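You operate a simulated robot arm through the tools that you are given. There is no shell and no other tool. Be economical: measure what you need, move in short steps, check, and stop when the job is done.

Carry out the task below with a simulated robot arm. There is one attempt and no reset: what you move stays moved.

Task
Flush the valve board's lower round glass clear with mains water.
Fine: valve seven was left open, shut it before the board's white valve opens; open valves nine and eight and the white valve till the drain's glass runs clear, then shut those three; nothing goes to the vats or drums.

Only the result counts: the job must be done as asked and must still hold three seconds after the hand-in. Knocking over, shifting, dropping, spilling or breaking anything else fails it.

Robot
A 6-joint arm with a two-finger parallel gripper on a trunk, on a base that drives. Base frame: it is fixed to the floor where the robot stands at the start and does not move with it; the origin is under the middle of the robot, x ahead of it, y to its left, z up; the surface under the hand at the start is at about z = 0.7. Readings come in m, degrees, newtons and seconds.
With the tool pointing down near the work surface it reaches from about 0.34 to 0.82 m from the robot's upright axis, wherever it stands. Its first joint turns from -166.0 to 166.0 degrees. Places, roughly: pump switch [0.5, -0.4, 1]; valve board [0.6, 0.3, 1.1]; valve eight handle [0.5, 0.4, 1]; valve nine handle [0.5, 0.3, 0.9]; white valve handle [0.5, 0.6, 0.8]. Payload 3.43 kg.
The TCP is the grasp point between the finger pads, 0.034 m short of the fingertips. In the tool frame z runs along the fingers and y along their closing line. Largest opening 0.128 m; finger width 0.024, thickness 0.012; the body of the gripper, 0.048 by 0.13 m, starts 0.096 m behind the TCP.
Orientation is that of the tool frame in the base frame, as [roll, pitch, yaw] about the fixed x, y, z axes, in that order (R = Rz(yaw) Ry(pitch) Rx(roll)). With the fingers straight down and closing along the base's y, the tool's x points along the base's -x, its y along +y and its z along -z.

Tools
- The arm moves only by the tool play_rows. Its argument "plan" is a list of rows, each a list of 7 numbers: the shift along the base's x, y, z in m, then the turn, a rotation vector about the base's x, y, z in degrees, then the finger opening in m, from 0 to 0.128. In form: [[x, y, z, rx, ry, rz, grip], ...]. A call has 1 to 8 rows; each row is the pose to reach, as a shift and turn from the pose commanded when the call began. A row lasts 0.2 s, in which the tool goes at most 0.05 m and 8.6 degrees; a call with a longer step from one row to the next is refused whole, and so is a gripper value outside its range. Where a pose cannot be reached the arm comes as near as it can. A force on the tool above 50 N (or 10 N above the force at the start of the call, whichever is more), or a blocked arm, ends the call early, and 0.2 s more pass. Each finger travels about 0.045 m/s and halts on what it meets, pressing with about 42 N; the grip force reading is that of the motor and also rises with nothing between the fingers. The clock runs only during rows and for 0.2 s after the last one: add rows that repeat a pose to give the fingers time. The reply holds the time, the measured pose of the TCP, the force on the tool along the base axes, the opening and the grip force, in the units named above and with some noise, with the torque about the TCP (base axes, N m) and any sound that the robot's microphone picked up.
- Cameras (640 x 400 px; columns grow to the right, rows downward): "scene" is now at [0.0113, 0.1347, 1.4951]; the picture's right is [-0.28, -0.96, 0.00], its down [-0.78, 0.23, -0.58] and it looks along [0.56, -0.16, -0.81] (base axes); focal length 226 px, centre (320, 200). "wrist" rides on the gripper at [0.076, -0.011, -0.16] in the tool frame; the picture's right is [0.15, 0.99, 0.00], its down [-0.88, 0.13, -0.46] and it looks along [-0.45, 0.07, 0.89] (tool axes); focal length 234 px, centre (320, 200). There is no depth. A picture from a camera that has moved, and an enlarged one, comes with that camera's place and axes in the base frame and with its lens.
- get_image(camera): a new picture of that camera. No time passes.
- base_move(legs): drives the robot by 1 to 6 legs, each [ahead, turn to the left] in m and degrees, along the robot's own axes; the way and the turn of a leg run together, so that a leg with both is an arc; at most 1.5 m and 180 degrees a leg. The arm and the cameras ride along, it lands a little off, and it stops where it bumps. It gives what a move gives.
- aim_head(pan, tilt): turns the head with the scene camera to pan (to the left, within 155 degrees either way) and tilt (down, from -29 to 69), counted from straight ahead of the robot. It gives what a move gives.
- inspect(camera, box): a new picture of the part [left, top, right, bottom] of that camera's present view, enlarged. No time passes.
- close_job(): hands the job in; it is judged then, once.

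Go step by step. Nothing tells you exact positions but the pictures and the camera data: compare them with the known pose of the tool, close in by small moves and look again before you grip or let go. The budget is 120 turns and 98 pictures, counting those below and the enlarged ones. Unless the task says otherwise, let go and move clear before handing in, and close with one line.

The tools are called as name(argument=value, ...) on one line, values as JSON. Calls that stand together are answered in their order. play_rows: Moves the arm, as the interface text tells. Its arguments: {"type":"object","properties":{"plan":{"type":"array"}},"required":["plan"]} The other tools are called the same way: base_move (legs) drives the base; aim_head (pan, tilt) turns the head that bears the scene camera; get_image (camera) takes a picture; inspect (camera, box) takes an enlarged picture of a part of a camera's view; close_job () hands the job in.

At the start:

```text
t: 0.0
ee_pos: [0.3058, 0.3482, 1.2218]
ee_rot: [-180.0, 0.1, 179.8]
force: [-0.3, -0.6, 0.4]
moment: [-0.01, 0.0, -0.03]
width: 0.128
finger_force: 0.1
robot x, y, heading: [-0.0001, -0.0027, -0.0]
head pan, tilt: [-16.4, 54.2]
```

scene: 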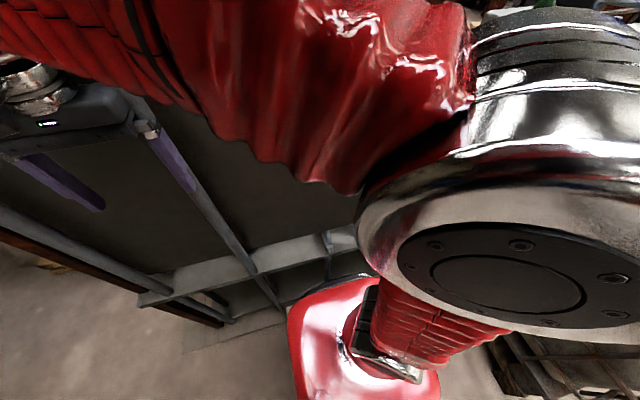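
wrist: 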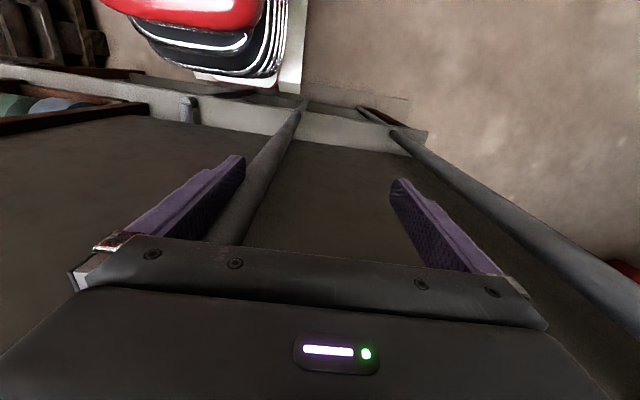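

The arm blocks the scene view, so I don't see the board yet. I'll turn the head toward the board at upper left.

aim_head(pan=30, tilt=25)

get_image(camera="scene")

```text
t: 1.1
ee_pos: [0.3065, 0.3508, 1.2231]
ee_rot: [179.9, 0.0, 179.7]
force: [0.6, 0.2, 0.0]
moment: [0.03, -0.01, -0.02]
width: 0.128
finger_force: 0.0
robot x, y, heading: [-0.001, 0.0028, 0.3]
head pan, tilt: [30.0, 25.0]
```

```text
95 pictures are left
camera scene: at [0.0211, 0.2012, 1.5381], right [0.5, -0.87, 0.0], down [-0.37, -0.21, -0.91], along [0.78, 0.45, -0.42], focal length 226 px, centre (320, 200)
```

scene: 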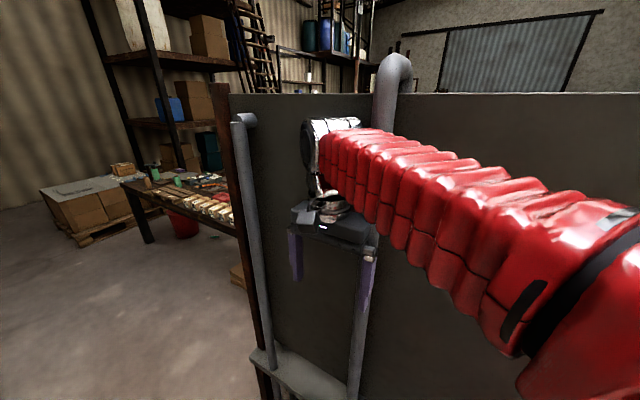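

The arm is in front of the board and hides it. I'll look behind me before backing off.

aim_head(pan=150, tilt=40)

get_image(camera="scene")

aim_head(pan=-150, tilt=40)

get_image(camera="scene")

```text
t: 3.1
ee_pos: [0.3059, 0.3499, 1.2227]
ee_rot: [-180.0, 0.0, 179.7]
force: [-0.8, 0.6, -0.2]
moment: [0.0, -0.01, 0.01]
width: 0.1279
finger_force: 0.0
robot x, y, heading: [-0.0032, -0.0056, 0.2]
head pan, tilt: [150.0, 40.0]
```

```text
94 pictures are left
camera scene: at [-0.1323, 0.1976, 1.5148], right [0.5, 0.87, 0.0], down [0.56, -0.32, -0.77], along [-0.66, 0.38, -0.64], focal length 226 px, centre (320, 200)
```

scene: 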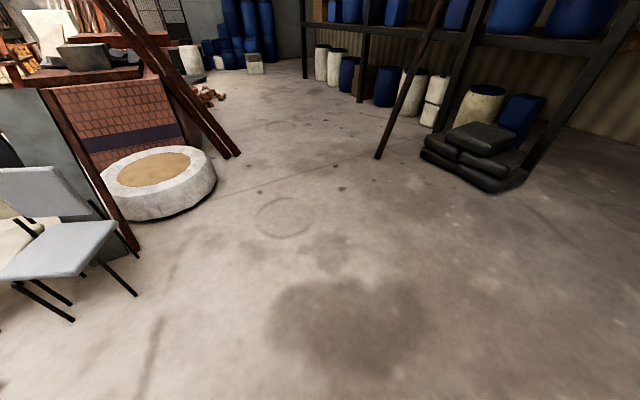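

```text
t: 7.2
ee_pos: [0.3063, 0.3491, 1.2222]
ee_rot: [-179.9, -0.1, 179.7]
force: [0.3, -0.5, -0.7]
moment: [0.02, -0.03, 0.01]
width: 0.1281
finger_force: 0.1
robot x, y, heading: [0.0005, -0.0019, 0.1]
head pan, tilt: [-150.0, 40.0]
```

```text
93 pictures are left
camera scene: at [-0.1322, 0.1125, 1.5148], right [-0.5, 0.87, 0.0], down [0.56, 0.32, -0.77], along [-0.66, -0.38, -0.64], focal length 226 px, centre (320, 200)
```

scene: 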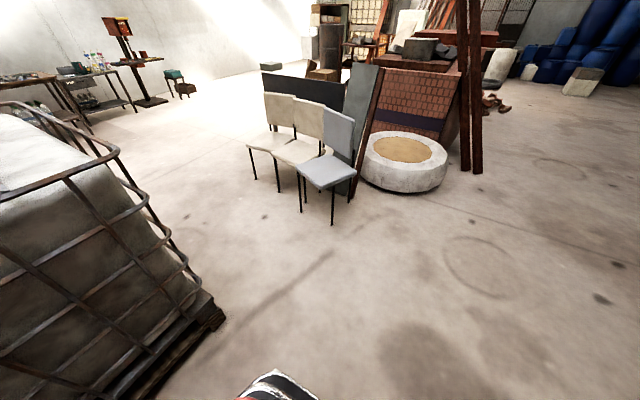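

Plenty of free floor behind. I'll back off 0.6 m and look at the board.

base_move(legs=[[-0.6, 0]])

aim_head(pan=10, tilt=20)

get_image(camera="scene")

get_image(camera="wrist")

```text
t: 11.6
ee_pos: [-0.3096, 0.3476, 1.2224]
ee_rot: [179.9, 0.0, -179.6]
force: [0.9, 0.7, 0.1]
moment: [-0.02, 0.01, -0.03]
width: 0.1279
finger_force: 0.0
robot x, y, heading: [-0.6139, -0.0047, 1.1]
head pan, tilt: [-150.0, 40.0]
```

```text
t: 14.1
ee_pos: [-0.3094, 0.3484, 1.2231]
ee_rot: [-180.0, 0.0, -179.6]
force: [-0.3, -0.1, 0.4]
moment: [0.01, 0.0, -0.02]
width: 0.1279
finger_force: 0.0
robot x, y, heading: [-0.6101, -0.0051, 0.8]
head pan, tilt: [10.0, 20.0]
```

```text
92 pictures are left
camera scene: at [-0.5802, 0.1676, 1.5462], right [0.19, -0.98, 0.0], down [-0.34, -0.06, -0.94], along [0.92, 0.18, -0.34], focal length 226 px, centre (320, 200)
```

scene: 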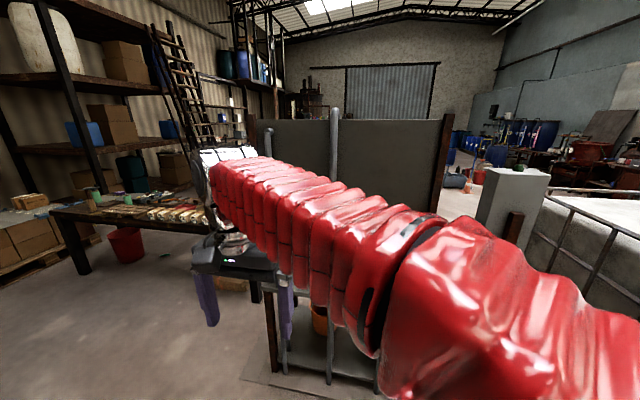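

```text
91 pictures are left
camera wrist: at [-0.3843, 0.3369, 1.3839], right [-0.15, 0.99, 0.0], down [0.88, 0.14, 0.46], along [0.45, 0.07, -0.89], focal length 234 px, centre (320, 200)
```

wrist: 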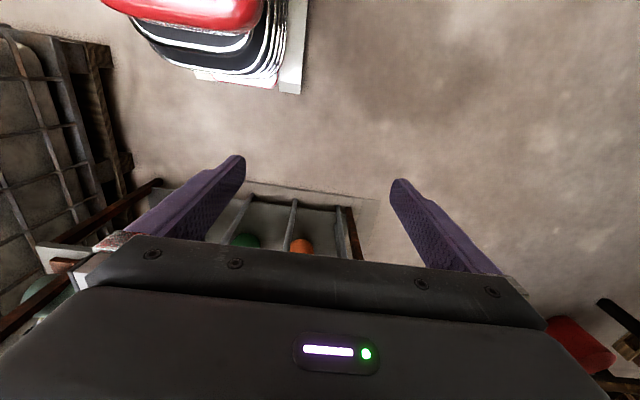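

The arm still hides the board. I'll turn the tool to point forward, which is also the working orientation, so the wrist camera looks at it.

play_rows(plan=[[0.03, 0, 0, 0, -8, 0, 0.128], [0.06, 0, 0, 0, -16, 0, 0.128], [0.09, 0, 0, 0, -24, 0, 0.128], [0.12, 0, 0, 0, -32, 0, 0.128], [0.15, 0, 0, 0, -40, 0, 0.128], [0.18, 0, 0, 0, -48, 0, 0.128]])

play_rows(plan=[[0.02, 0, -0.03, 0, -8, 0, 0.128], [0.04, 0, -0.06, 0, -16, 0, 0.128], [0.06, 0, -0.09, 0, -24, 0, 0.128], [0.08, 0, -0.12, 0, -32, 0, 0.128], [0.08, 0, -0.15, 0, -40, 0, 0.128], [0.08, 0, -0.15, 0, -42, 0, 0.128]])

get_image(camera="scene")

get_image(camera="wrist")

```text
t: 15.4
ee_pos: [-0.1314, 0.349, 1.2222]
ee_rot: [-179.6, 48.1, -179.4]
force: [0.1, -0.1, 0.1]
moment: [-0.01, 0.0, 0.0]
width: 0.1279
finger_force: 0.0
robot x, y, heading: [-0.6113, -0.0011, 1.1]
head pan, tilt: [10.0, 20.0]
```

```text
t: 16.9
ee_pos: [-0.0512, 0.3471, 1.0738]
ee_rot: [-86.7, 89.7, -86.7]
force: [0.6, -0.7, -0.8]
moment: [0.0, -0.01, 0.01]
width: 0.1278
finger_force: 0.0
robot x, y, heading: [-0.6152, -0.0065, 0.8]
head pan, tilt: [10.0, 20.0]
```

```text
90 pictures are left
camera scene: at [-0.5802, 0.1677, 1.5462], right [0.19, -0.98, 0.0], down [-0.34, -0.06, -0.94], along [0.92, 0.18, -0.34], focal length 226 px, centre (320, 200)
```

scene: 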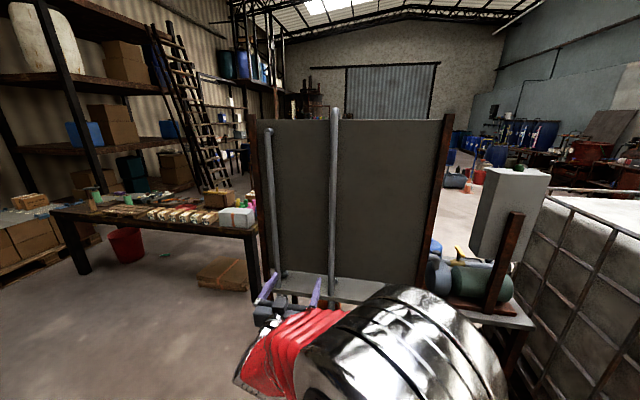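

```text
89 pictures are left
camera wrist: at [-0.2097, 0.3364, 0.9985], right [0.0, 0.99, -0.15], down [-0.46, 0.14, 0.88], along [0.89, 0.07, 0.45], focal length 234 px, centre (320, 200)
```

wrist: 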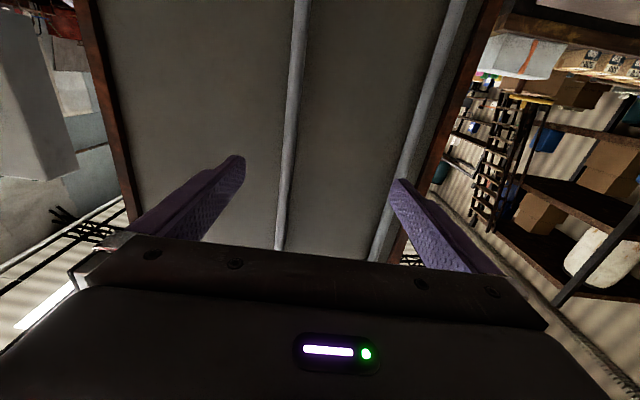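

I see a plain grey panel with two pipes, no valves visible yet. I'll enlarge it.

inspect(camera="scene", box=[230, 90, 550, 310])

aim_head(pan=10, tilt=45)

get_image(camera="scene")

```text
1.82 times, centred on (390, 200) of scene
camera zoom: at [-0.5802, 0.1677, 1.5462], right [0.19, -0.98, 0.0], down [-0.34, -0.06, -0.94], along [0.92, 0.18, -0.34], focal length 411 px, centre (193, 200)
```

zoom: 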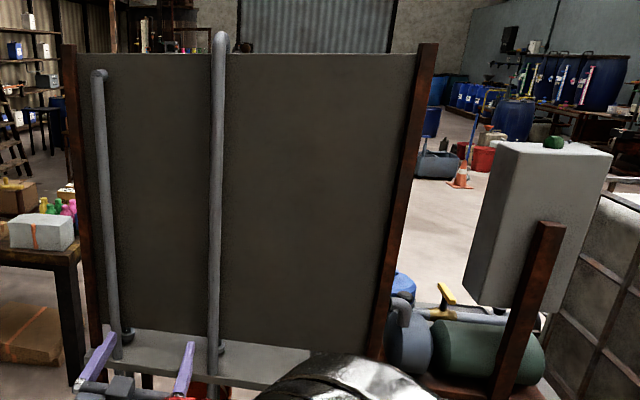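

```text
t: 17.7
ee_pos: [-0.05, 0.3479, 1.0739]
ee_rot: [-95.0, 89.6, -95.0]
force: [0.4, -0.2, 0.7]
moment: [0.01, 0.01, 0.03]
width: 0.1278
finger_force: 0.0
robot x, y, heading: [-0.6121, -0.0043, 0.8]
head pan, tilt: [10.0, 45.0]
```

```text
87 pictures are left
camera scene: at [-0.5917, 0.1654, 1.5076], right [0.19, -0.98, 0.0], down [-0.69, -0.13, -0.71], along [0.69, 0.13, -0.71], focal length 226 px, centre (320, 200)
```

scene: 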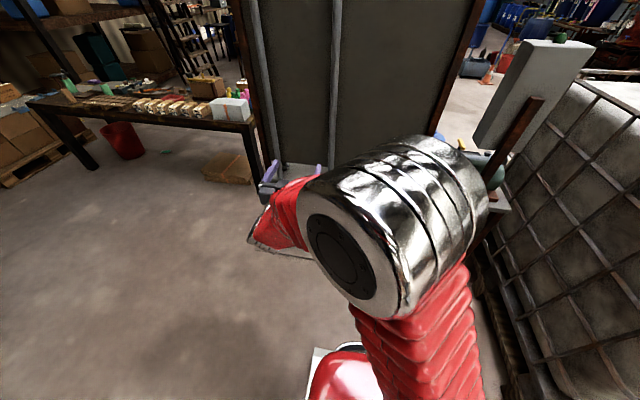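

This is the rear of the board; the valves must be on the far side (facing +x). I'll look for a route around, on the right past the tank cage.

aim_head(pan=-45, tilt=15)

get_image(camera="scene")

aim_head(pan=-110, tilt=25)

get_image(camera="scene")

aim_head(pan=50, tilt=25)

get_image(camera="scene")

```text
t: 19.0
ee_pos: [-0.0508, 0.3488, 1.0742]
ee_rot: [-95.1, 89.6, -95.2]
force: [-0.3, 0.1, -0.6]
moment: [-0.03, 0.0, -0.03]
width: 0.128
finger_force: 0.0
robot x, y, heading: [-0.6065, -0.0044, 0.7]
head pan, tilt: [-45.0, 15.0]
```

```text
86 pictures are left
camera scene: at [-0.6046, 0.0851, 1.5543], right [-0.7, -0.72, 0.0], down [-0.19, 0.18, -0.97], along [0.69, -0.67, -0.26], focal length 226 px, centre (320, 200)
```

scene: 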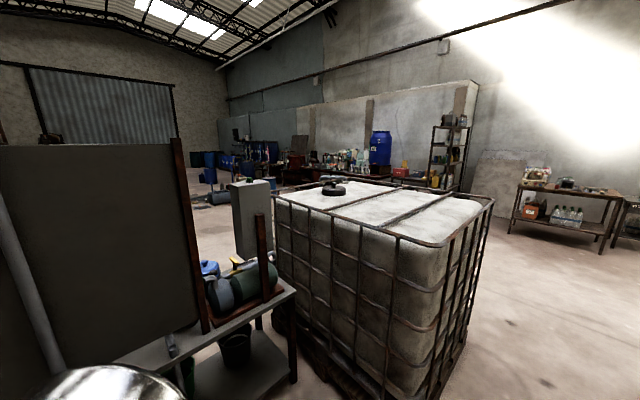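

```text
t: 20.3
ee_pos: [-0.0508, 0.3478, 1.0739]
ee_rot: [-95.3, 89.6, -95.3]
force: [0.0, -0.3, -0.7]
moment: [-0.01, -0.02, -0.03]
width: 0.128
finger_force: 0.0
robot x, y, heading: [-0.6104, -0.0039, 0.7]
head pan, tilt: [-110.0, 25.0]
```

```text
85 pictures are left
camera scene: at [-0.7019, 0.0632, 1.5382], right [-0.94, 0.33, 0.0], down [0.14, 0.4, -0.91], along [-0.3, -0.86, -0.42], focal length 226 px, centre (320, 200)
```

scene: 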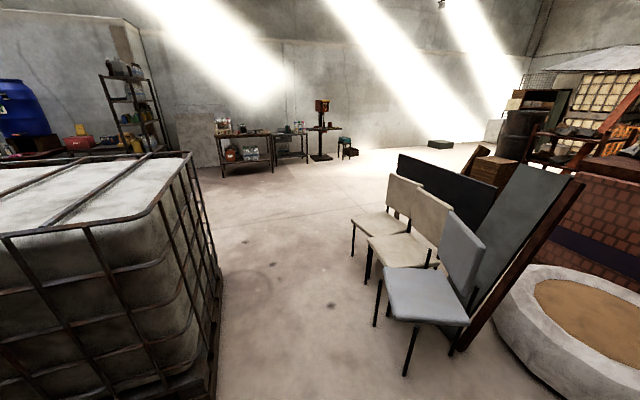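

```text
t: 22.8
ee_pos: [-0.0505, 0.3479, 1.072]
ee_rot: [-95.3, 89.6, -95.4]
force: [0.4, 0.3, -0.3]
moment: [0.02, -0.02, 0.0]
width: 0.128
finger_force: 0.0
robot x, y, heading: [-0.612, -0.0046, 0.5]
head pan, tilt: [50.0, 25.0]
```

```text
84 pictures are left
camera scene: at [-0.6134, 0.2216, 1.5381], right [0.77, -0.63, 0.0], down [-0.27, -0.33, -0.91], along [0.57, 0.7, -0.42], focal length 226 px, centre (320, 200)
```

scene: 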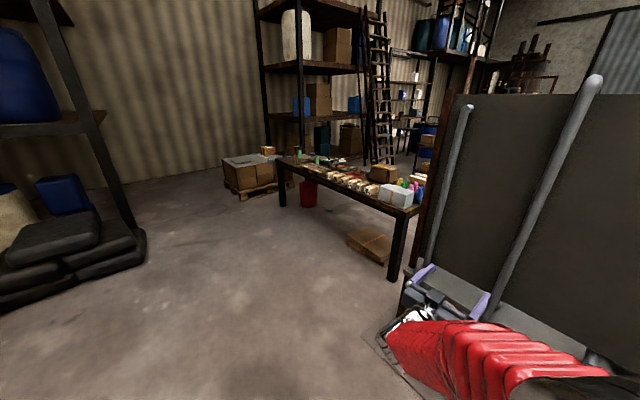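

The right side has a clear corridor between the tank and the chairs. I'll tuck the arm in a bit and drive around that way in stages.

play_rows(plan=[[-0.01, -0.045, 0, 0, 0, 0, 0.128], [-0.03, -0.09, 0, 0, 0, 0, 0.128], [-0.05, -0.135, 0, 0, 0, 0, 0.128], [-0.06, -0.18, 0, 0, 0, 0, 0.128], [-0.06, -0.22, 0, 0, 0, 0, 0.128]])

base_move(legs=[[-0.32, 0], [0, -90], [1.4, 0]])

aim_head(pan=35, tilt=15)

get_image(camera="scene")

```text
t: 24.0
ee_pos: [-0.0783, 0.1425, 1.0779]
ee_rot: [-94.7, 89.6, -94.7]
force: [0.4, -1.0, 0.5]
moment: [0.01, 0.01, 0.04]
width: 0.1283
finger_force: 0.1
out of reach, approached as far as the arm can: row 4, 5
robot x, y, heading: [-0.6089, -0.0053, 0.9]
head pan, tilt: [50.0, 25.0]
```

```text
t: 41.0
ee_pos: [-0.7982, -1.9449, 1.0779]
ee_rot: [-96.7, 89.6, 172.0]
force: [-0.2, 0.1, 0.0]
moment: [0.0, -0.01, 0.02]
width: 0.1279
finger_force: 0.1
robot x, y, heading: [-0.934, -1.4118, -90.5]
head pan, tilt: [50.0, 25.0]
```

```text
t: 41.7
ee_pos: [-0.7984, -1.9451, 1.079]
ee_rot: [-96.3, 89.6, 172.4]
force: [0.0, 1.1, 0.2]
moment: [0.02, -0.01, 0.01]
width: 0.128
finger_force: 0.1
robot x, y, heading: [-0.9382, -1.4122, -90.6]
head pan, tilt: [35.0, 15.0]
```

```text
83 pictures are left
camera scene: at [-0.7246, -1.4288, 1.5543], right [-0.82, -0.57, 0.0], down [-0.15, 0.21, -0.97], along [0.55, -0.79, -0.26], focal length 226 px, centre (320, 200)
```

scene: 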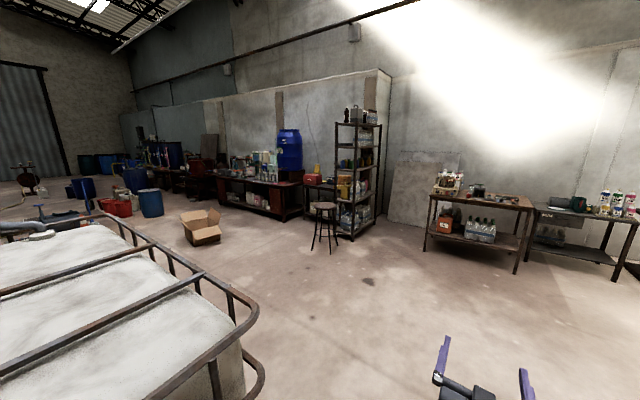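

Open floor ahead. I go to y≈-2.4, turn left, drive along +x past the tank and look.

base_move(legs=[[1.0, 0], [0, 90], [1.2, 0]])

aim_head(pan=40, tilt=18)

get_image(camera="scene")

aim_head(pan=0, tilt=30)

get_image(camera="scene")

```text
t: 61.2
ee_pos: [0.8009, -2.298, 1.0793]
ee_rot: [-96.9, 89.6, -99.2]
force: [0.5, 0.5, -0.5]
moment: [0.03, 0.01, 0.0]
width: 0.1279
finger_force: 0.0
robot x, y, heading: [0.2653, -2.4255, -1.5]
head pan, tilt: [35.0, 15.0]
```

```text
t: 61.9
ee_pos: [0.8009, -2.2974, 1.0793]
ee_rot: [-95.9, 89.5, -98.3]
force: [0.5, 0.1, 0.1]
moment: [0.01, -0.02, -0.03]
width: 0.1281
finger_force: 0.1
robot x, y, heading: [0.2636, -2.4256, -1.1]
head pan, tilt: [40.0, 18.0]
```

```text
82 pictures are left
camera scene: at [0.281, -2.209, 1.5495], right [0.63, -0.78, 0.0], down [-0.24, -0.19, -0.95], along [0.74, 0.6, -0.31], focal length 226 px, centre (320, 200)
```

scene: 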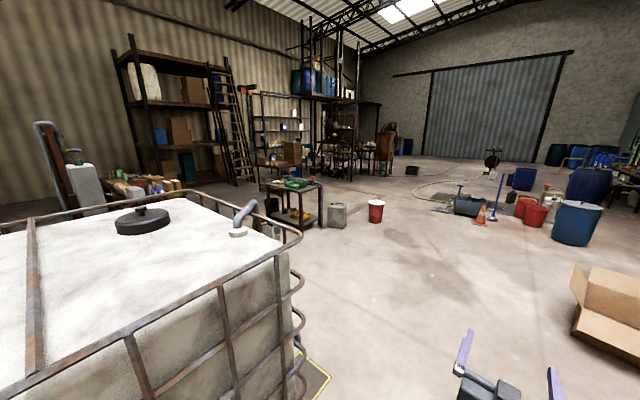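

```text
t: 63.0
ee_pos: [0.8015, -2.2978, 1.0792]
ee_rot: [-96.8, 89.6, -99.2]
force: [-0.6, -0.4, 0.4]
moment: [0.0, 0.01, -0.01]
width: 0.128
finger_force: 0.0
robot x, y, heading: [0.2665, -2.4239, -0.8]
head pan, tilt: [0.0, 30.0]
```

```text
81 pictures are left
camera scene: at [0.2986, -2.2692, 1.5302], right [-0.02, -1.0, 0.0], down [-0.5, 0.01, -0.87], along [0.87, -0.02, -0.5], focal length 226 px, centre (320, 200)
```

scene: 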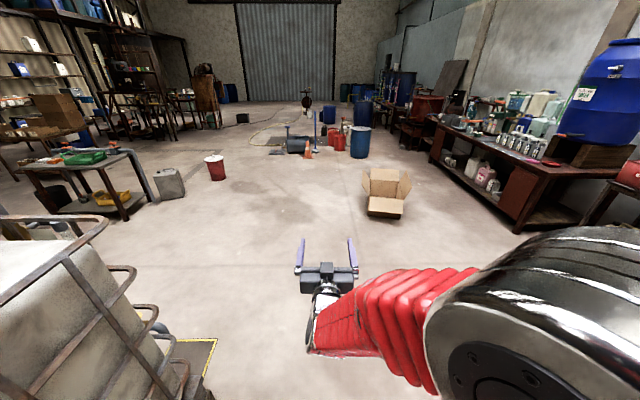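

The far side is open. I'll go on to x≈1.5 and look left at the board's front.

base_move(legs=[[1.25, 0]])

aim_head(pan=100, tilt=25)

get_image(camera="scene")

```text
t: 71.2
ee_pos: [2.0575, -2.3573, 1.0785]
ee_rot: [-96.8, 89.7, -100.7]
force: [-0.5, 0.0, 0.0]
moment: [0.01, 0.01, -0.02]
width: 0.1278
finger_force: 0.1
robot x, y, heading: [1.5169, -2.4743, -2.9]
head pan, tilt: [0.0, 30.0]
```

```text
t: 73.0
ee_pos: [2.0575, -2.3579, 1.0796]
ee_rot: [-96.5, 89.6, -100.4]
force: [-0.2, 0.3, -0.6]
moment: [-0.01, -0.02, 0.02]
width: 0.1279
finger_force: 0.1
robot x, y, heading: [1.5188, -2.4678, -2.8]
head pan, tilt: [100.0, 25.0]
```

```text
80 pictures are left
camera scene: at [1.4552, -2.2196, 1.5382], right [0.99, 0.12, 0.0], down [0.05, -0.42, -0.91], along [-0.11, 0.9, -0.42], focal length 226 px, centre (320, 200)
```

scene: 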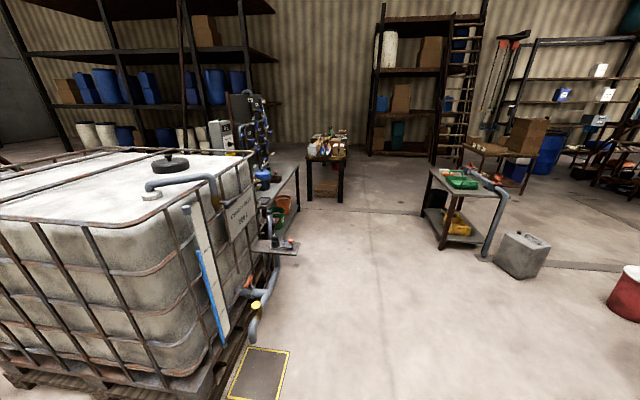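

The board's front is now visible edge-on, with free floor in front of it. I'll drive up beside it and look.

base_move(legs=[[0.1, 0], [0, 93], [1.5, 0]])

aim_head(pan=45, tilt=25)

get_image(camera="scene")

```text
t: 89.4
ee_pos: [1.4406, -0.4346, 1.0783]
ee_rot: [-96.6, 89.5, -6.7]
force: [-0.2, -0.2, -0.1]
moment: [-0.02, -0.01, 0.0]
width: 0.1279
finger_force: 0.1
robot x, y, heading: [1.5943, -0.9663, 91.0]
head pan, tilt: [100.0, 25.0]
```

```text
t: 90.7
ee_pos: [1.4408, -0.4342, 1.081]
ee_rot: [-96.5, 89.5, -6.7]
force: [0.4, 0.4, 0.0]
moment: [0.0, -0.01, -0.02]
width: 0.1283
finger_force: 0.0
robot x, y, heading: [1.5896, -0.9681, 91.1]
head pan, tilt: [45.0, 25.0]
```

```text
79 pictures are left
camera scene: at [1.3686, -0.9662, 1.5381], right [0.69, 0.72, 0.0], down [0.3, -0.29, -0.91], along [-0.65, 0.63, -0.42], focal length 226 px, centre (320, 200)
```

scene: 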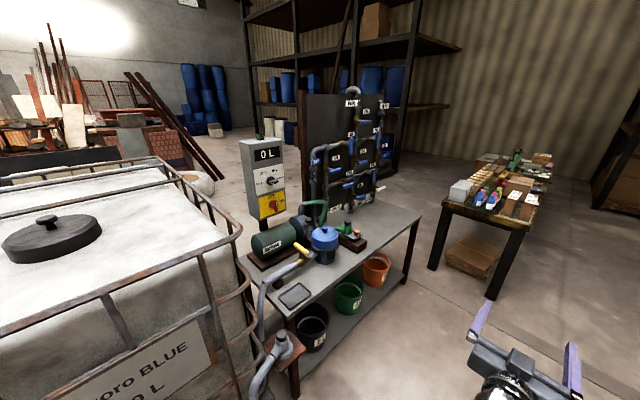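

The valve board with blue-handled pipework is visible over a bench with pump and buckets. Zooming in.

inspect(camera="scene", box=[290, 75, 410, 215])

inspect(camera="scene", box=[230, 130, 430, 360])

```text
2.86 times, centred on (350, 145) of scene
camera zoom: at [1.3686, -0.9662, 1.5381], right [0.69, 0.72, 0.0], down [0.3, -0.29, -0.91], along [-0.65, 0.63, -0.42], focal length 646 px, centre (234, 357)
```

zoom: 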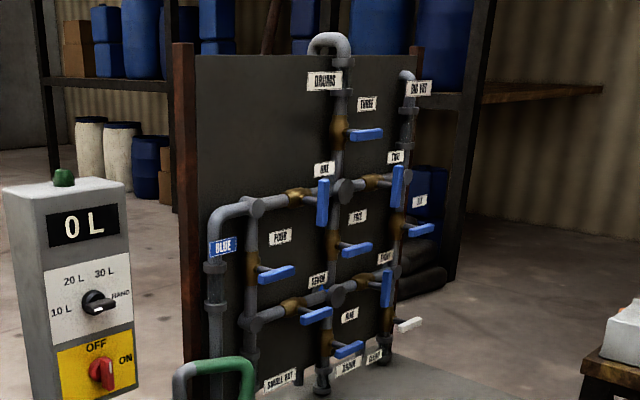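

```text
1.74 times, centred on (330, 245) of scene
camera zoom: at [1.3686, -0.9662, 1.5381], right [0.69, 0.72, 0.0], down [0.3, -0.29, -0.91], along [-0.65, 0.63, -0.42], focal length 393 px, centre (303, 122)
```

zoom: 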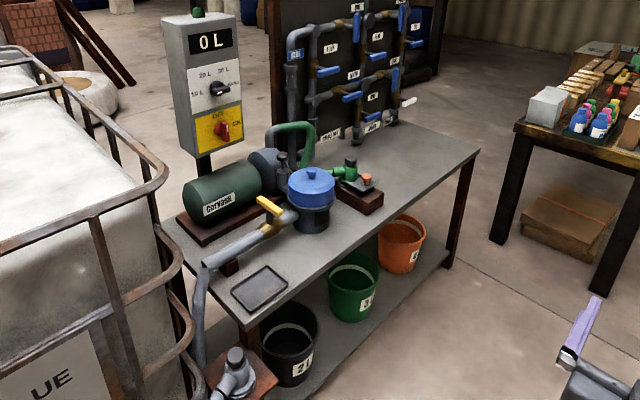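

The bench front edge is at about x≈0.79, handles at x≈0.55. I'll drive to about (1.3, 0.4) and face the board.

base_move(legs=[[0.85, 0], [0, 30], [0.56, 0], [0, 59]])

aim_head(pan=0, tilt=30)

get_image(camera="scene")

get_image(camera="wrist")

```text
t: 106.0
ee_pos: [0.7434, 0.2042, 1.0801]
ee_rot: [-96.4, 89.5, 84.5]
force: [0.0, -0.4, 0.5]
moment: [-0.01, -0.02, -0.02]
width: 0.1279
finger_force: 0.0
robot x, y, heading: [1.2727, 0.3862, -178.3]
head pan, tilt: [45.0, 25.0]
```

```text
t: 107.2
ee_pos: [0.7453, 0.2053, 1.0812]
ee_rot: [-95.7, 89.6, 85.0]
force: [-0.4, 0.0, 0.5]
moment: [0.01, -0.03, 0.01]
width: 0.1279
finger_force: 0.1
robot x, y, heading: [1.2708, 0.3923, -178.3]
head pan, tilt: [0.0, 30.0]
```

```text
76 pictures are left
camera scene: at [1.2484, 0.2297, 1.5302], right [-0.03, 1.0, 0.0], down [0.5, 0.02, -0.87], along [-0.87, -0.03, -0.5], focal length 226 px, centre (320, 200)
```

scene: 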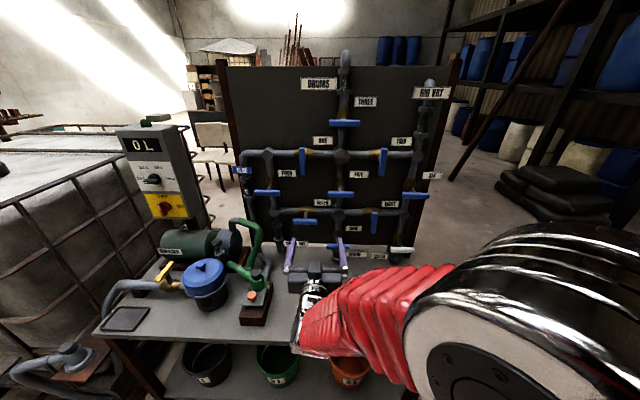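

```text
75 pictures are left
camera wrist: at [0.9042, 0.2197, 1.0061], right [0.01, -0.99, -0.15], down [0.46, -0.13, 0.88], along [-0.89, -0.08, 0.45], focal length 234 px, centre (320, 200)
```

wrist: 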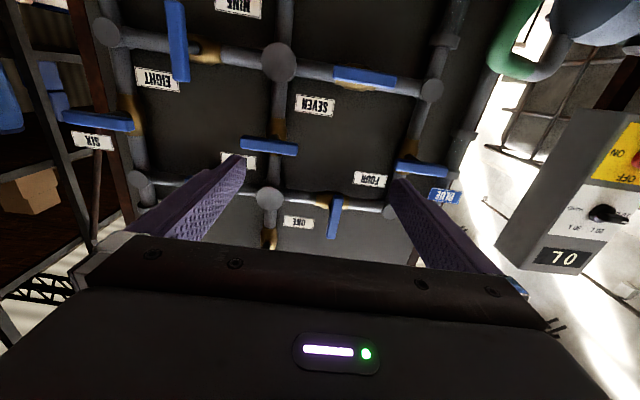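

inspect(camera="scene", box=[225, 130, 445, 270])

inspect(camera="scene", box=[270, 190, 430, 290])

```text
2.86 times, centred on (335, 200) of scene
camera zoom: at [1.2484, 0.2297, 1.5302], right [-0.03, 1.0, 0.0], down [0.5, 0.02, -0.87], along [-0.87, -0.03, -0.5], focal length 646 px, centre (277, 200)
```

zoom: 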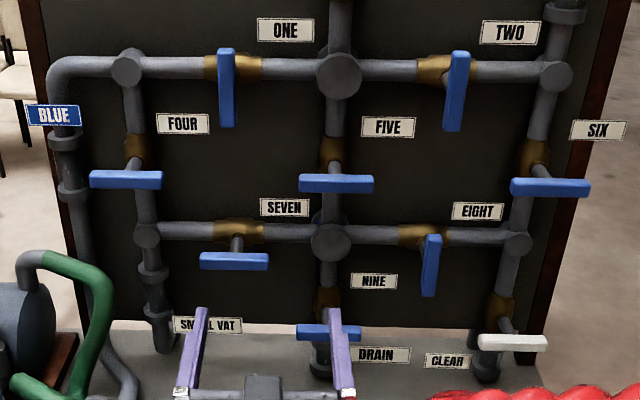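

```text
4.00 times, centred on (350, 240) of scene
camera zoom: at [1.2484, 0.2297, 1.5302], right [-0.03, 1.0, 0.0], down [0.5, 0.02, -0.87], along [-0.87, -0.03, -0.5], focal length 904 px, centre (200, 40)
```

zoom: 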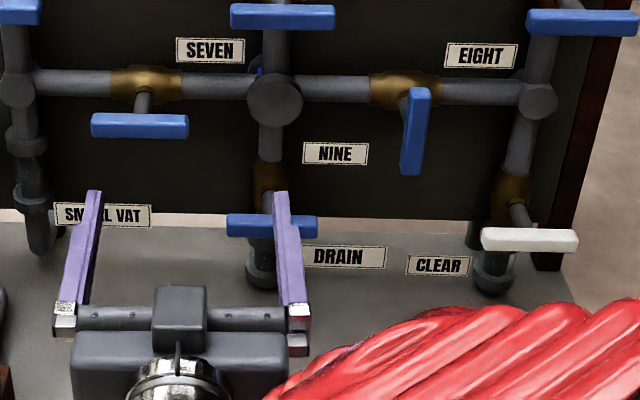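

All the levers are readable: seven is open (along its pipe); everything else is shut. Triangulated lever centres: seven (0.4875, 0.144, 0.991), nine (~0.284, 0.858), eight (0.424, 0.988), white (0.563, 0.847), all about 0.10 long and centred on their stems. I'll roll the tool so the fingers close vertically in front of seven.

play_rows(plan=[[-0.01, -0.01, -0.01, -8.2, 0, 0, 0.128], [-0.02, -0.02, -0.02, -16.4, 0, 0, 0.128], [-0.03, -0.03, -0.03, -24.6, 0, 0, 0.128], [-0.04, -0.04, -0.045, -32.8, 0, 0, 0.128], [-0.05, -0.05, -0.06, -41, 0, 0, 0.128], [-0.06, -0.06, -0.075, -49.2, 0, 0, 0.128], [-0.07, -0.061, -0.09, -57.4, 0, 0, 0.128]])

play_rows(plan=[[0, 0, 0, -8.2, 0, 0, 0.1], [0, 0, 0, -16.4, 0, 0, 0.09], [0, 0, 0, -24.6, 0, 0, 0.08], [0, 0, 0, -32.6, 0, 0, 0.08], [-0.02, 0, 0, -32.6, 0, 0, 0.08]])

get_image(camera="scene")

get_image(camera="wrist")

```text
t: 108.8
ee_pos: [0.6402, 0.0547, 1.2047]
ee_rot: [100.0, 38.7, -87.0]
force: [-0.2, -0.3, -0.4]
moment: [0.02, 0.03, -0.01]
width: 0.1277
finger_force: 0.1
out of reach, approached as far as the arm can: row 2, 3, 4, 5, 6, 7
robot x, y, heading: [1.2767, 0.3877, -178.2]
head pan, tilt: [0.0, 30.0]
```

```text
t: 110.0
ee_pos: [0.5934, 0.0483, 1.3044]
ee_rot: [103.2, 8.0, -87.0]
force: [-0.3, 0.3, 0.2]
moment: [-0.01, -0.01, 0.02]
width: 0.0802
finger_force: 0.2
out of reach, approached as far as the arm can: row 1, 2, 3, 4, 5
robot x, y, heading: [1.2718, 0.3857, -178.4]
head pan, tilt: [0.0, 30.0]
```

```text
72 pictures are left
camera scene: at [1.2485, 0.2298, 1.5302], right [-0.03, 1.0, 0.0], down [0.5, 0.02, -0.87], along [-0.87, -0.03, -0.5], focal length 226 px, centre (320, 200)
```

scene: 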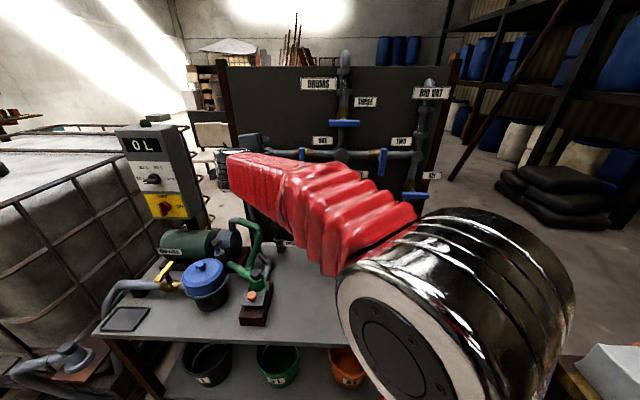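

```text
71 pictures are left
camera wrist: at [0.7562, -0.0201, 1.3203], right [-0.21, -0.29, 0.93], down [0.37, 0.86, 0.35], along [-0.91, 0.42, -0.07], focal length 234 px, centre (320, 200)
```

wrist: 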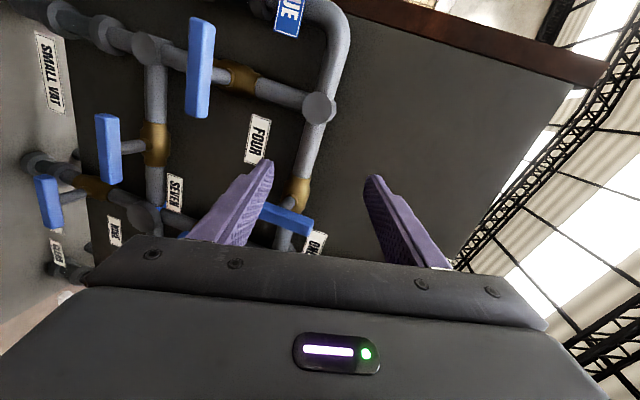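

The roll was reached but the position got pushed up (arm near its folded limit). From here I'll try to come down toward seven and level the tool.

play_rows(plan=[[-0.005, 0.015, -0.04, 0, 2, 0, 0.08], [-0.01, 0.03, -0.08, 0, 4, 0, 0.08], [-0.015, 0.045, -0.12, 0, 6, 0, 0.08], [-0.02, 0.06, -0.16, 0, 8, 0, 0.08], [-0.02, 0.07, -0.2, 0, 10, 0, 0.08], [-0.02, 0.08, -0.24, 0, 12, 0, 0.08], [-0.02, 0.09, -0.28, 0, 13, 0, 0.08]])

get_image(camera="wrist")

```text
t: 111.6
ee_pos: [0.5551, 0.1033, 1.2282]
ee_rot: [107.8, 13.7, -86.0]
force: [-1.3, -0.2, 0.3]
moment: [0.02, 0.01, 0.01]
width: 0.08
finger_force: 0.1
out of reach, approached as far as the arm can: row 1, 2, 3, 4, 5, 6, 7
robot x, y, heading: [1.2728, 0.3855, -178.4]
head pan, tilt: [0.0, 30.0]
```

```text
70 pictures are left
camera wrist: at [0.7164, 0.0333, 1.2492], right [-0.28, -0.39, 0.88], down [0.34, 0.82, 0.47], along [-0.9, 0.42, -0.1], focal length 234 px, centre (320, 200)
```

wrist: 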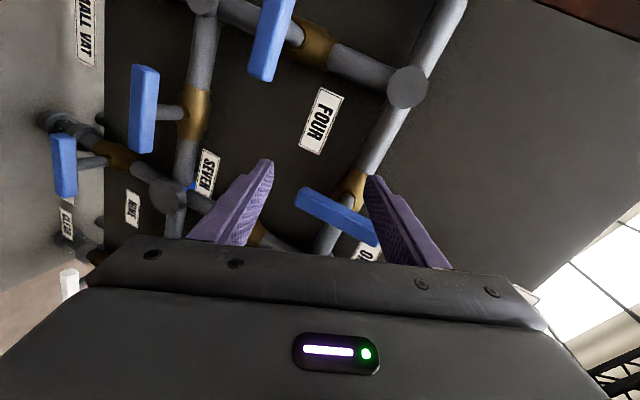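

The arm sits at a joint limit in this branch. I'll retreat from the board and test what the commanded pose is.

base_move(legs=[[-0.15, 0]])

play_rows(plan=[[0, 0, 0, 0, 0, 0, 0.08]])

play_rows(plan=[[0, 0, 0, 8, 0, 0, 0.08], [0, 0, 0, 16, 0, 0, 0.08], [0, 0, 0, 24, 0, 0, 0.08], [0, 0, 0, 32, 0, 0, 0.08]])

```text
t: 113.2
ee_pos: [0.7076, 0.1091, 1.2292]
ee_rot: [107.7, 13.7, -85.9]
force: [-0.5, 0.2, -0.2]
moment: [-0.01, -0.03, 0.01]
width: 0.08
finger_force: 0.1
robot x, y, heading: [1.4251, 0.3939, -178.3]
head pan, tilt: [0.0, 30.0]
```

```text
t: 113.6
ee_pos: [0.7089, 0.1084, 1.2294]
ee_rot: [107.8, 13.7, -86.0]
force: [-0.2, 0.2, 1.2]
moment: [0.01, 0.05, 0.03]
width: 0.0799
finger_force: 0.1
robot x, y, heading: [1.4303, 0.397, -178.2]
head pan, tilt: [0.0, 30.0]
```

```text
t: 114.6
ee_pos: [0.7091, 0.1097, 1.2292]
ee_rot: [110.8, 45.7, -84.4]
force: [0.2, 0.2, 0.2]
moment: [-0.02, -0.01, -0.02]
width: 0.0799
finger_force: 0.1
robot x, y, heading: [1.4273, 0.3921, -178.5]
head pan, tilt: [0.0, 30.0]
```

The command is clamped to the true pose, good. I return to the level, neutral roll.

play_rows(plan=[[0, 0, -0.02, 8, 0, 0, 0.1], [0, 0, -0.04, 16, 0, 0, 0.11], [0, 0, -0.06, 24, 0, 0, 0.128], [0, 0, -0.08, 32, 0, 0, 0.128], [0, 0, -0.1, 40, 0, 0, 0.128], [0, 0, -0.12, 44, 0, 0, 0.128]])

play_rows(plan=[[0, 0, 0, 0, 2, 8, 0.128], [0, 0, 0, 0, 4, 16, 0.128], [0, 0, 0, 0, 4, 17, 0.128]])

```text
t: 116.0
ee_pos: [0.7109, 0.1079, 1.108]
ee_rot: [-164.9, 86.1, -1.8]
force: [0.1, -0.1, 0.1]
moment: [-0.01, -0.01, -0.03]
width: 0.1278
finger_force: 0.0
robot x, y, heading: [1.4291, 0.3943, -178.2]
head pan, tilt: [0.0, 30.0]
```

```text
t: 116.8
ee_pos: [0.7107, 0.1092, 1.1087]
ee_rot: [-73.8, 89.8, 106.3]
force: [0.8, 0.1, 0.6]
moment: [0.0, -0.03, 0.0]
width: 0.1279
finger_force: 0.0
robot x, y, heading: [1.4282, 0.3947, -178.1]
head pan, tilt: [0.0, 30.0]
```

Level and neutral again. Now try rolling the other way (+90).

play_rows(plan=[[0, 0.005, -0.015, 8.2, 0, 0, 0.128], [0, 0.01, -0.03, 16.4, 0, 0, 0.128], [0, 0.015, -0.045, 24.6, 0, 0, 0.128], [0, 0.02, -0.06, 32.8, 0, 0, 0.128], [0, 0.025, -0.075, 41, 0, 0, 0.128], [0, 0.03, -0.09, 49.2, 0, 0, 0.128], [0, 0.035, -0.105, 57.4, 0, 0, 0.128], [0, 0.035, -0.117, 65.6, 0, 0, 0.128]])

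play_rows(plan=[[0, 0, 0, 8.2, 0, 0, 0.1], [0, 0, 0, 16.4, 0, 0, 0.09], [0, 0, 0, 24.4, 0, 0, 0.08], [0, 0, 0, 24.4, 0, 0, 0.08]])

get_image(camera="wrist")

get_image(camera="scene")

```text
t: 118.6
ee_pos: [0.7091, 0.1443, 0.9924]
ee_rot: [-90.1, 23.9, 90.1]
force: [0.5, -0.5, 0.0]
moment: [0.02, -0.01, 0.02]
width: 0.128
finger_force: 0.0
robot x, y, heading: [1.428, 0.394, -178.4]
head pan, tilt: [0.0, 30.0]
```

```text
t: 119.6
ee_pos: [0.7082, 0.1439, 0.9919]
ee_rot: [-90.2, -0.3, 90.1]
force: [0.1, 0.1, 0.0]
moment: [0.0, 0.01, 0.0]
width: 0.0801
finger_force: 0.0
robot x, y, heading: [1.4266, 0.3962, -178.1]
head pan, tilt: [0.0, 30.0]
```

```text
69 pictures are left
camera wrist: at [0.8687, 0.2213, 1.0052], right [0.0, 0.15, -0.99], down [0.46, -0.88, -0.14], along [-0.89, -0.45, -0.07], focal length 234 px, centre (320, 200)
```

wrist: 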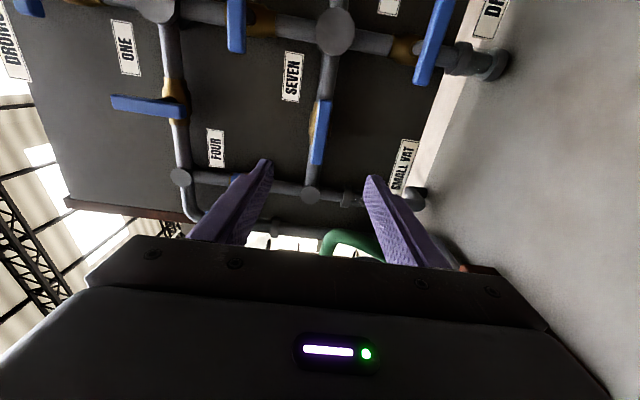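

```text
68 pictures are left
camera scene: at [1.4027, 0.2345, 1.5302], right [-0.03, 1.0, 0.0], down [0.5, 0.01, -0.87], along [-0.87, -0.03, -0.5], focal length 226 px, centre (320, 200)
```

scene: 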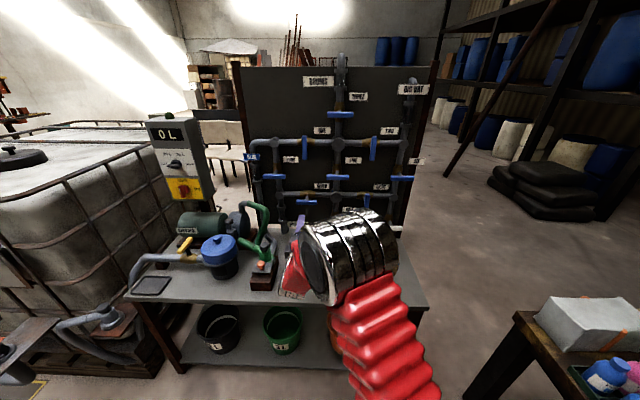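

That roll works with a clean pose, and the wrist view confirms seven's lever at about (0.4875, 0.147, 0.993). I'll drive 0.13 forward and check.

base_move(legs=[[0.13, 0]])

get_image(camera="wrist")

```text
t: 121.1
ee_pos: [0.5718, 0.1425, 0.992]
ee_rot: [-90.3, -0.4, 89.9]
force: [-0.7, 0.0, -0.6]
moment: [0.02, 0.02, -0.03]
width: 0.0802
finger_force: 0.1
robot x, y, heading: [1.2885, 0.3917, -178.4]
head pan, tilt: [0.0, 30.0]
```

```text
67 pictures are left
camera wrist: at [0.7321, 0.2183, 1.0051], right [0.0, 0.15, -0.99], down [0.46, -0.88, -0.13], along [-0.89, -0.45, -0.07], focal length 234 px, centre (320, 200)
```

wrist: 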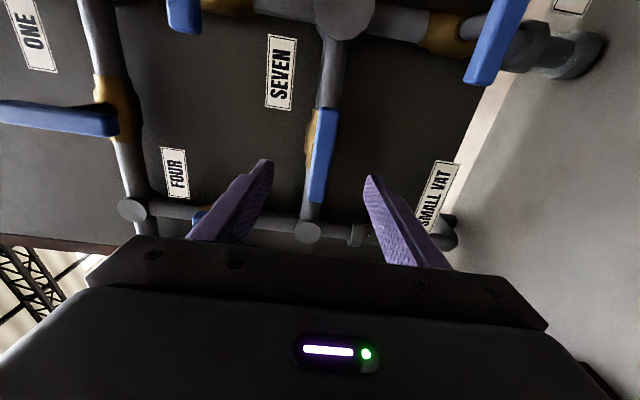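

Aligned: fingers straddle the lever vertically. Advance to x≈0.50 and close.

play_rows(plan=[[-0.035, 0.002, 0, 0, 0, 0, 0.08], [-0.068, 0.003, 0, 0, 0, 0, 0.08], [-0.068, 0.003, 0, 0, 0, 0, 0.06], [-0.068, 0.003, 0, 0, 0, 0, 0.045], [-0.068, 0.003, 0, 0, 0, 0, 0.045]])

get_image(camera="wrist")

```text
t: 122.3
ee_pos: [0.5032, 0.1464, 0.9945]
ee_rot: [-90.1, -0.2, 89.9]
force: [0.6, 0.5, 0.3]
moment: [0.0, 0.01, -0.01]
width: 0.0452
finger_force: 0.0
robot x, y, heading: [1.293, 0.3901, -178.6]
head pan, tilt: [0.0, 30.0]
```

```text
66 pictures are left
camera wrist: at [0.6629, 0.2221, 1.0075], right [0.0, 0.15, -0.99], down [0.46, -0.88, -0.13], along [-0.89, -0.45, -0.07], focal length 234 px, centre (320, 200)
```

wrist: 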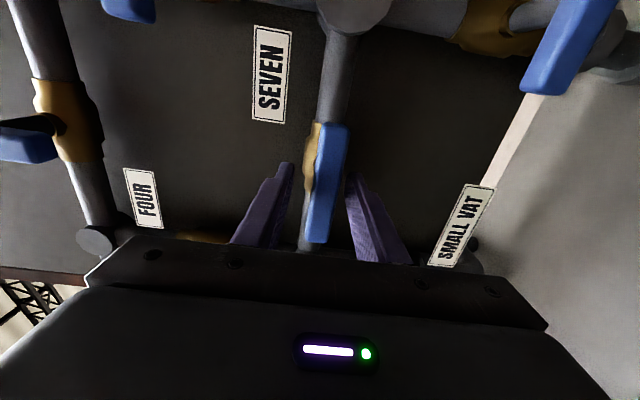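

The lever sits between the fingers, about 4 mm low. Adjust and close.

play_rows(plan=[[-0.003, 0, -0.005, 0, 0, 0, 0.045], [-0.003, 0, -0.005, 0, 0, 0, 0.03], [-0.003, 0, -0.005, 0, 0, 0, 0.015], [-0.003, 0, -0.005, 0, 0, 0, 0.01], [-0.003, 0, -0.005, 0, 0, 0, 0.01]])

```text
t: 123.5
ee_pos: [0.4993, 0.1448, 0.9905]
ee_rot: [-90.1, -0.3, 90.0]
force: [-2.6, -1.2, 5.2]
moment: [-0.13, 0.6, 0.01]
width: 0.0206
finger_force: 44.7
robot x, y, heading: [1.293, 0.3889, -178.2]
head pan, tilt: [0.0, 30.0]
```

Gripped (20 mm). Test a small turn back toward neutral roll.

play_rows(plan=[[0, 0, 0, -5, 0, 0, 0.01], [0, 0, 0, -10, 0, 0, 0.01]])

```text
t: 124.1
ee_pos: [0.5003, 0.1463, 0.9901]
ee_rot: [-89.9, 9.8, 90.0]
force: [-11.3, 3.4, 11.2]
moment: [0.01, 0.28, 0.21]
width: 0.0207
finger_force: 45.2
robot x, y, heading: [1.291, 0.3904, -178.5]
head pan, tilt: [0.0, 30.0]
```

It turns with little torque. Continue to 90°.

play_rows(plan=[[0, 0, 0, -8, 0, 0, 0.01], [0, 0, 0, -16, 0, 0, 0.01], [0, 0, 0, -24, 0, 0, 0.01], [0, 0, 0, -32, 0, 0, 0.01]])

get_image(camera="wrist")

```text
t: 125.1
ee_pos: [0.501, 0.1472, 0.988]
ee_rot: [-89.9, 41.9, 90.1]
force: [-20.1, 7.4, 19.8]
moment: [0.01, 0.94, -0.12]
width: 0.0195
finger_force: 44.7
robot x, y, heading: [1.2932, 0.389, -178.4]
head pan, tilt: [0.0, 30.0]
```

```text
65 pictures are left
camera wrist: at [0.6604, 0.2107, 0.9479], right [0.0, -0.55, -0.83], down [0.46, -0.74, 0.49], along [-0.89, -0.38, 0.25], focal length 234 px, centre (320, 200)
```

wrist: 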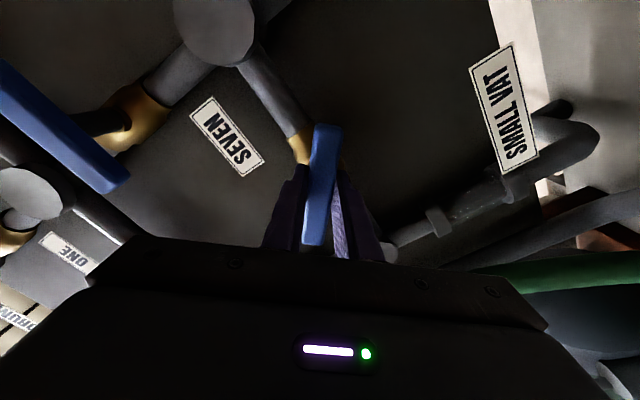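

The lever follows. Continue with a slight position relief.

play_rows(plan=[[0.001, 0.001, -0.002, -8, 0, 0, 0.01], [0.002, 0.002, -0.003, -16, 0, 0, 0.01], [0.002, 0.002, -0.003, -24, 0, 0, 0.01], [0.002, 0.002, -0.003, -32, 0, 0, 0.01]])

```text
t: 126.1
ee_pos: [0.5031, 0.1484, 0.986]
ee_rot: [-89.6, 73.8, 90.6]
force: [-25.8, -3.0, 19.5]
moment: [-0.04, 1.31, -0.6]
width: 0.0208
finger_force: 45.0
robot x, y, heading: [1.2945, 0.39, -178.4]
head pan, tilt: [0.0, 30.0]
```

Forces say relief lies toward −x and +z. Finish the turn with that.

play_rows(plan=[[-0.004, 0, 0.003, -6, 0, 0, 0.01], [-0.005, 0, 0.004, -12, 0, 0, 0.01], [-0.005, 0, 0.004, -17, 0, 0, 0.01], [-0.005, 0, 0.004, -17, 0, 0, 0.01]])

get_image(camera="wrist")

```text
t: 127.1
ee_pos: [0.4993, 0.1453, 0.9852]
ee_rot: [124.1, 89.3, -55.7]
force: [38.1, -7.6, -6.4]
moment: [0.97, -0.1, -0.72]
width: 0.021
finger_force: 45.1
robot x, y, heading: [1.2855, 0.3944, -178.2]
head pan, tilt: [0.0, 30.0]
```

```text
64 pictures are left
camera wrist: at [0.6615, 0.1576, 0.9114], right [0.01, -0.99, -0.14], down [0.45, -0.12, 0.88], along [-0.89, -0.07, 0.45], focal length 234 px, centre (320, 200)
```

wrist: 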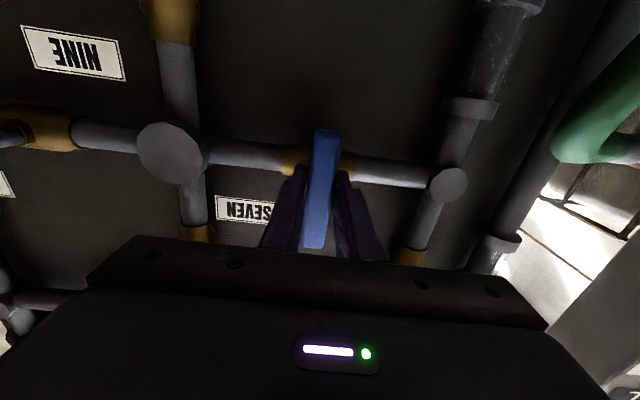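

Seven is now vertical (shut). Release and retreat.

play_rows(plan=[[0, 0, 0, 0, 0, 0, 0.03], [0, 0, 0, 0, 0, 0, 0.05], [0, 0, 0, 0, 0, 0, 0.06], [0.04, 0, 0, 0, 0, 0, 0.07], [0.08, 0, 0, 0, 0, 0, 0.08]])

get_image(camera="wrist")

inspect(camera="scene", box=[225, 130, 445, 270])

```text
t: 128.3
ee_pos: [0.5775, 0.1456, 0.9905]
ee_rot: [87.9, 89.2, -92.1]
force: [0.0, -0.6, -0.6]
moment: [-0.02, 0.02, 0.03]
width: 0.0799
finger_force: 0.0
robot x, y, heading: [1.2908, 0.3908, -178.3]
head pan, tilt: [0.0, 30.0]
```

```text
63 pictures are left
camera wrist: at [0.7382, 0.1571, 0.9159], right [0.0, -0.99, -0.14], down [0.46, -0.12, 0.88], along [-0.89, -0.06, 0.45], focal length 234 px, centre (320, 200)
```

wrist: 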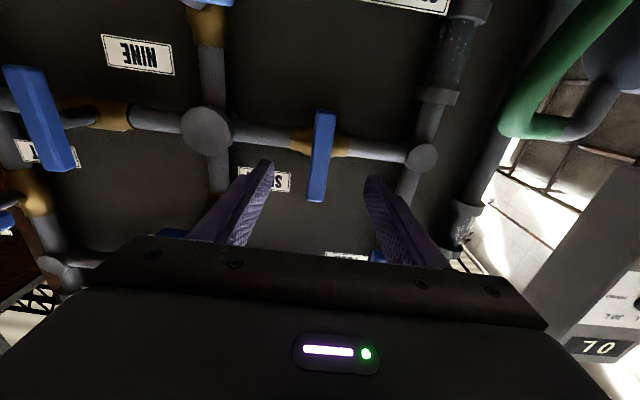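

```text
2.86 times, centred on (335, 200) of scene
camera zoom: at [1.2659, 0.2305, 1.5302], right [-0.03, 1.0, 0.0], down [0.5, 0.01, -0.87], along [-0.87, -0.02, -0.5], focal length 646 px, centre (277, 200)
```

zoom: 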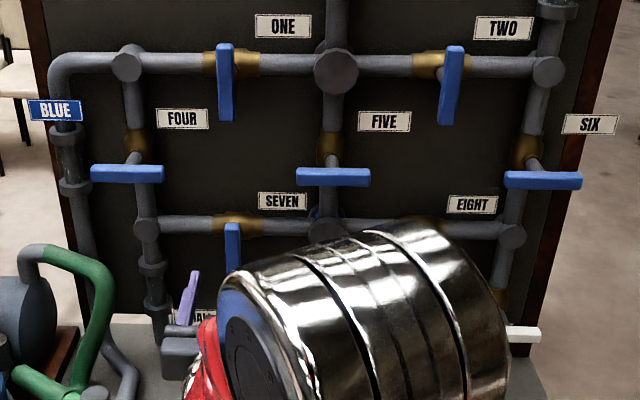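

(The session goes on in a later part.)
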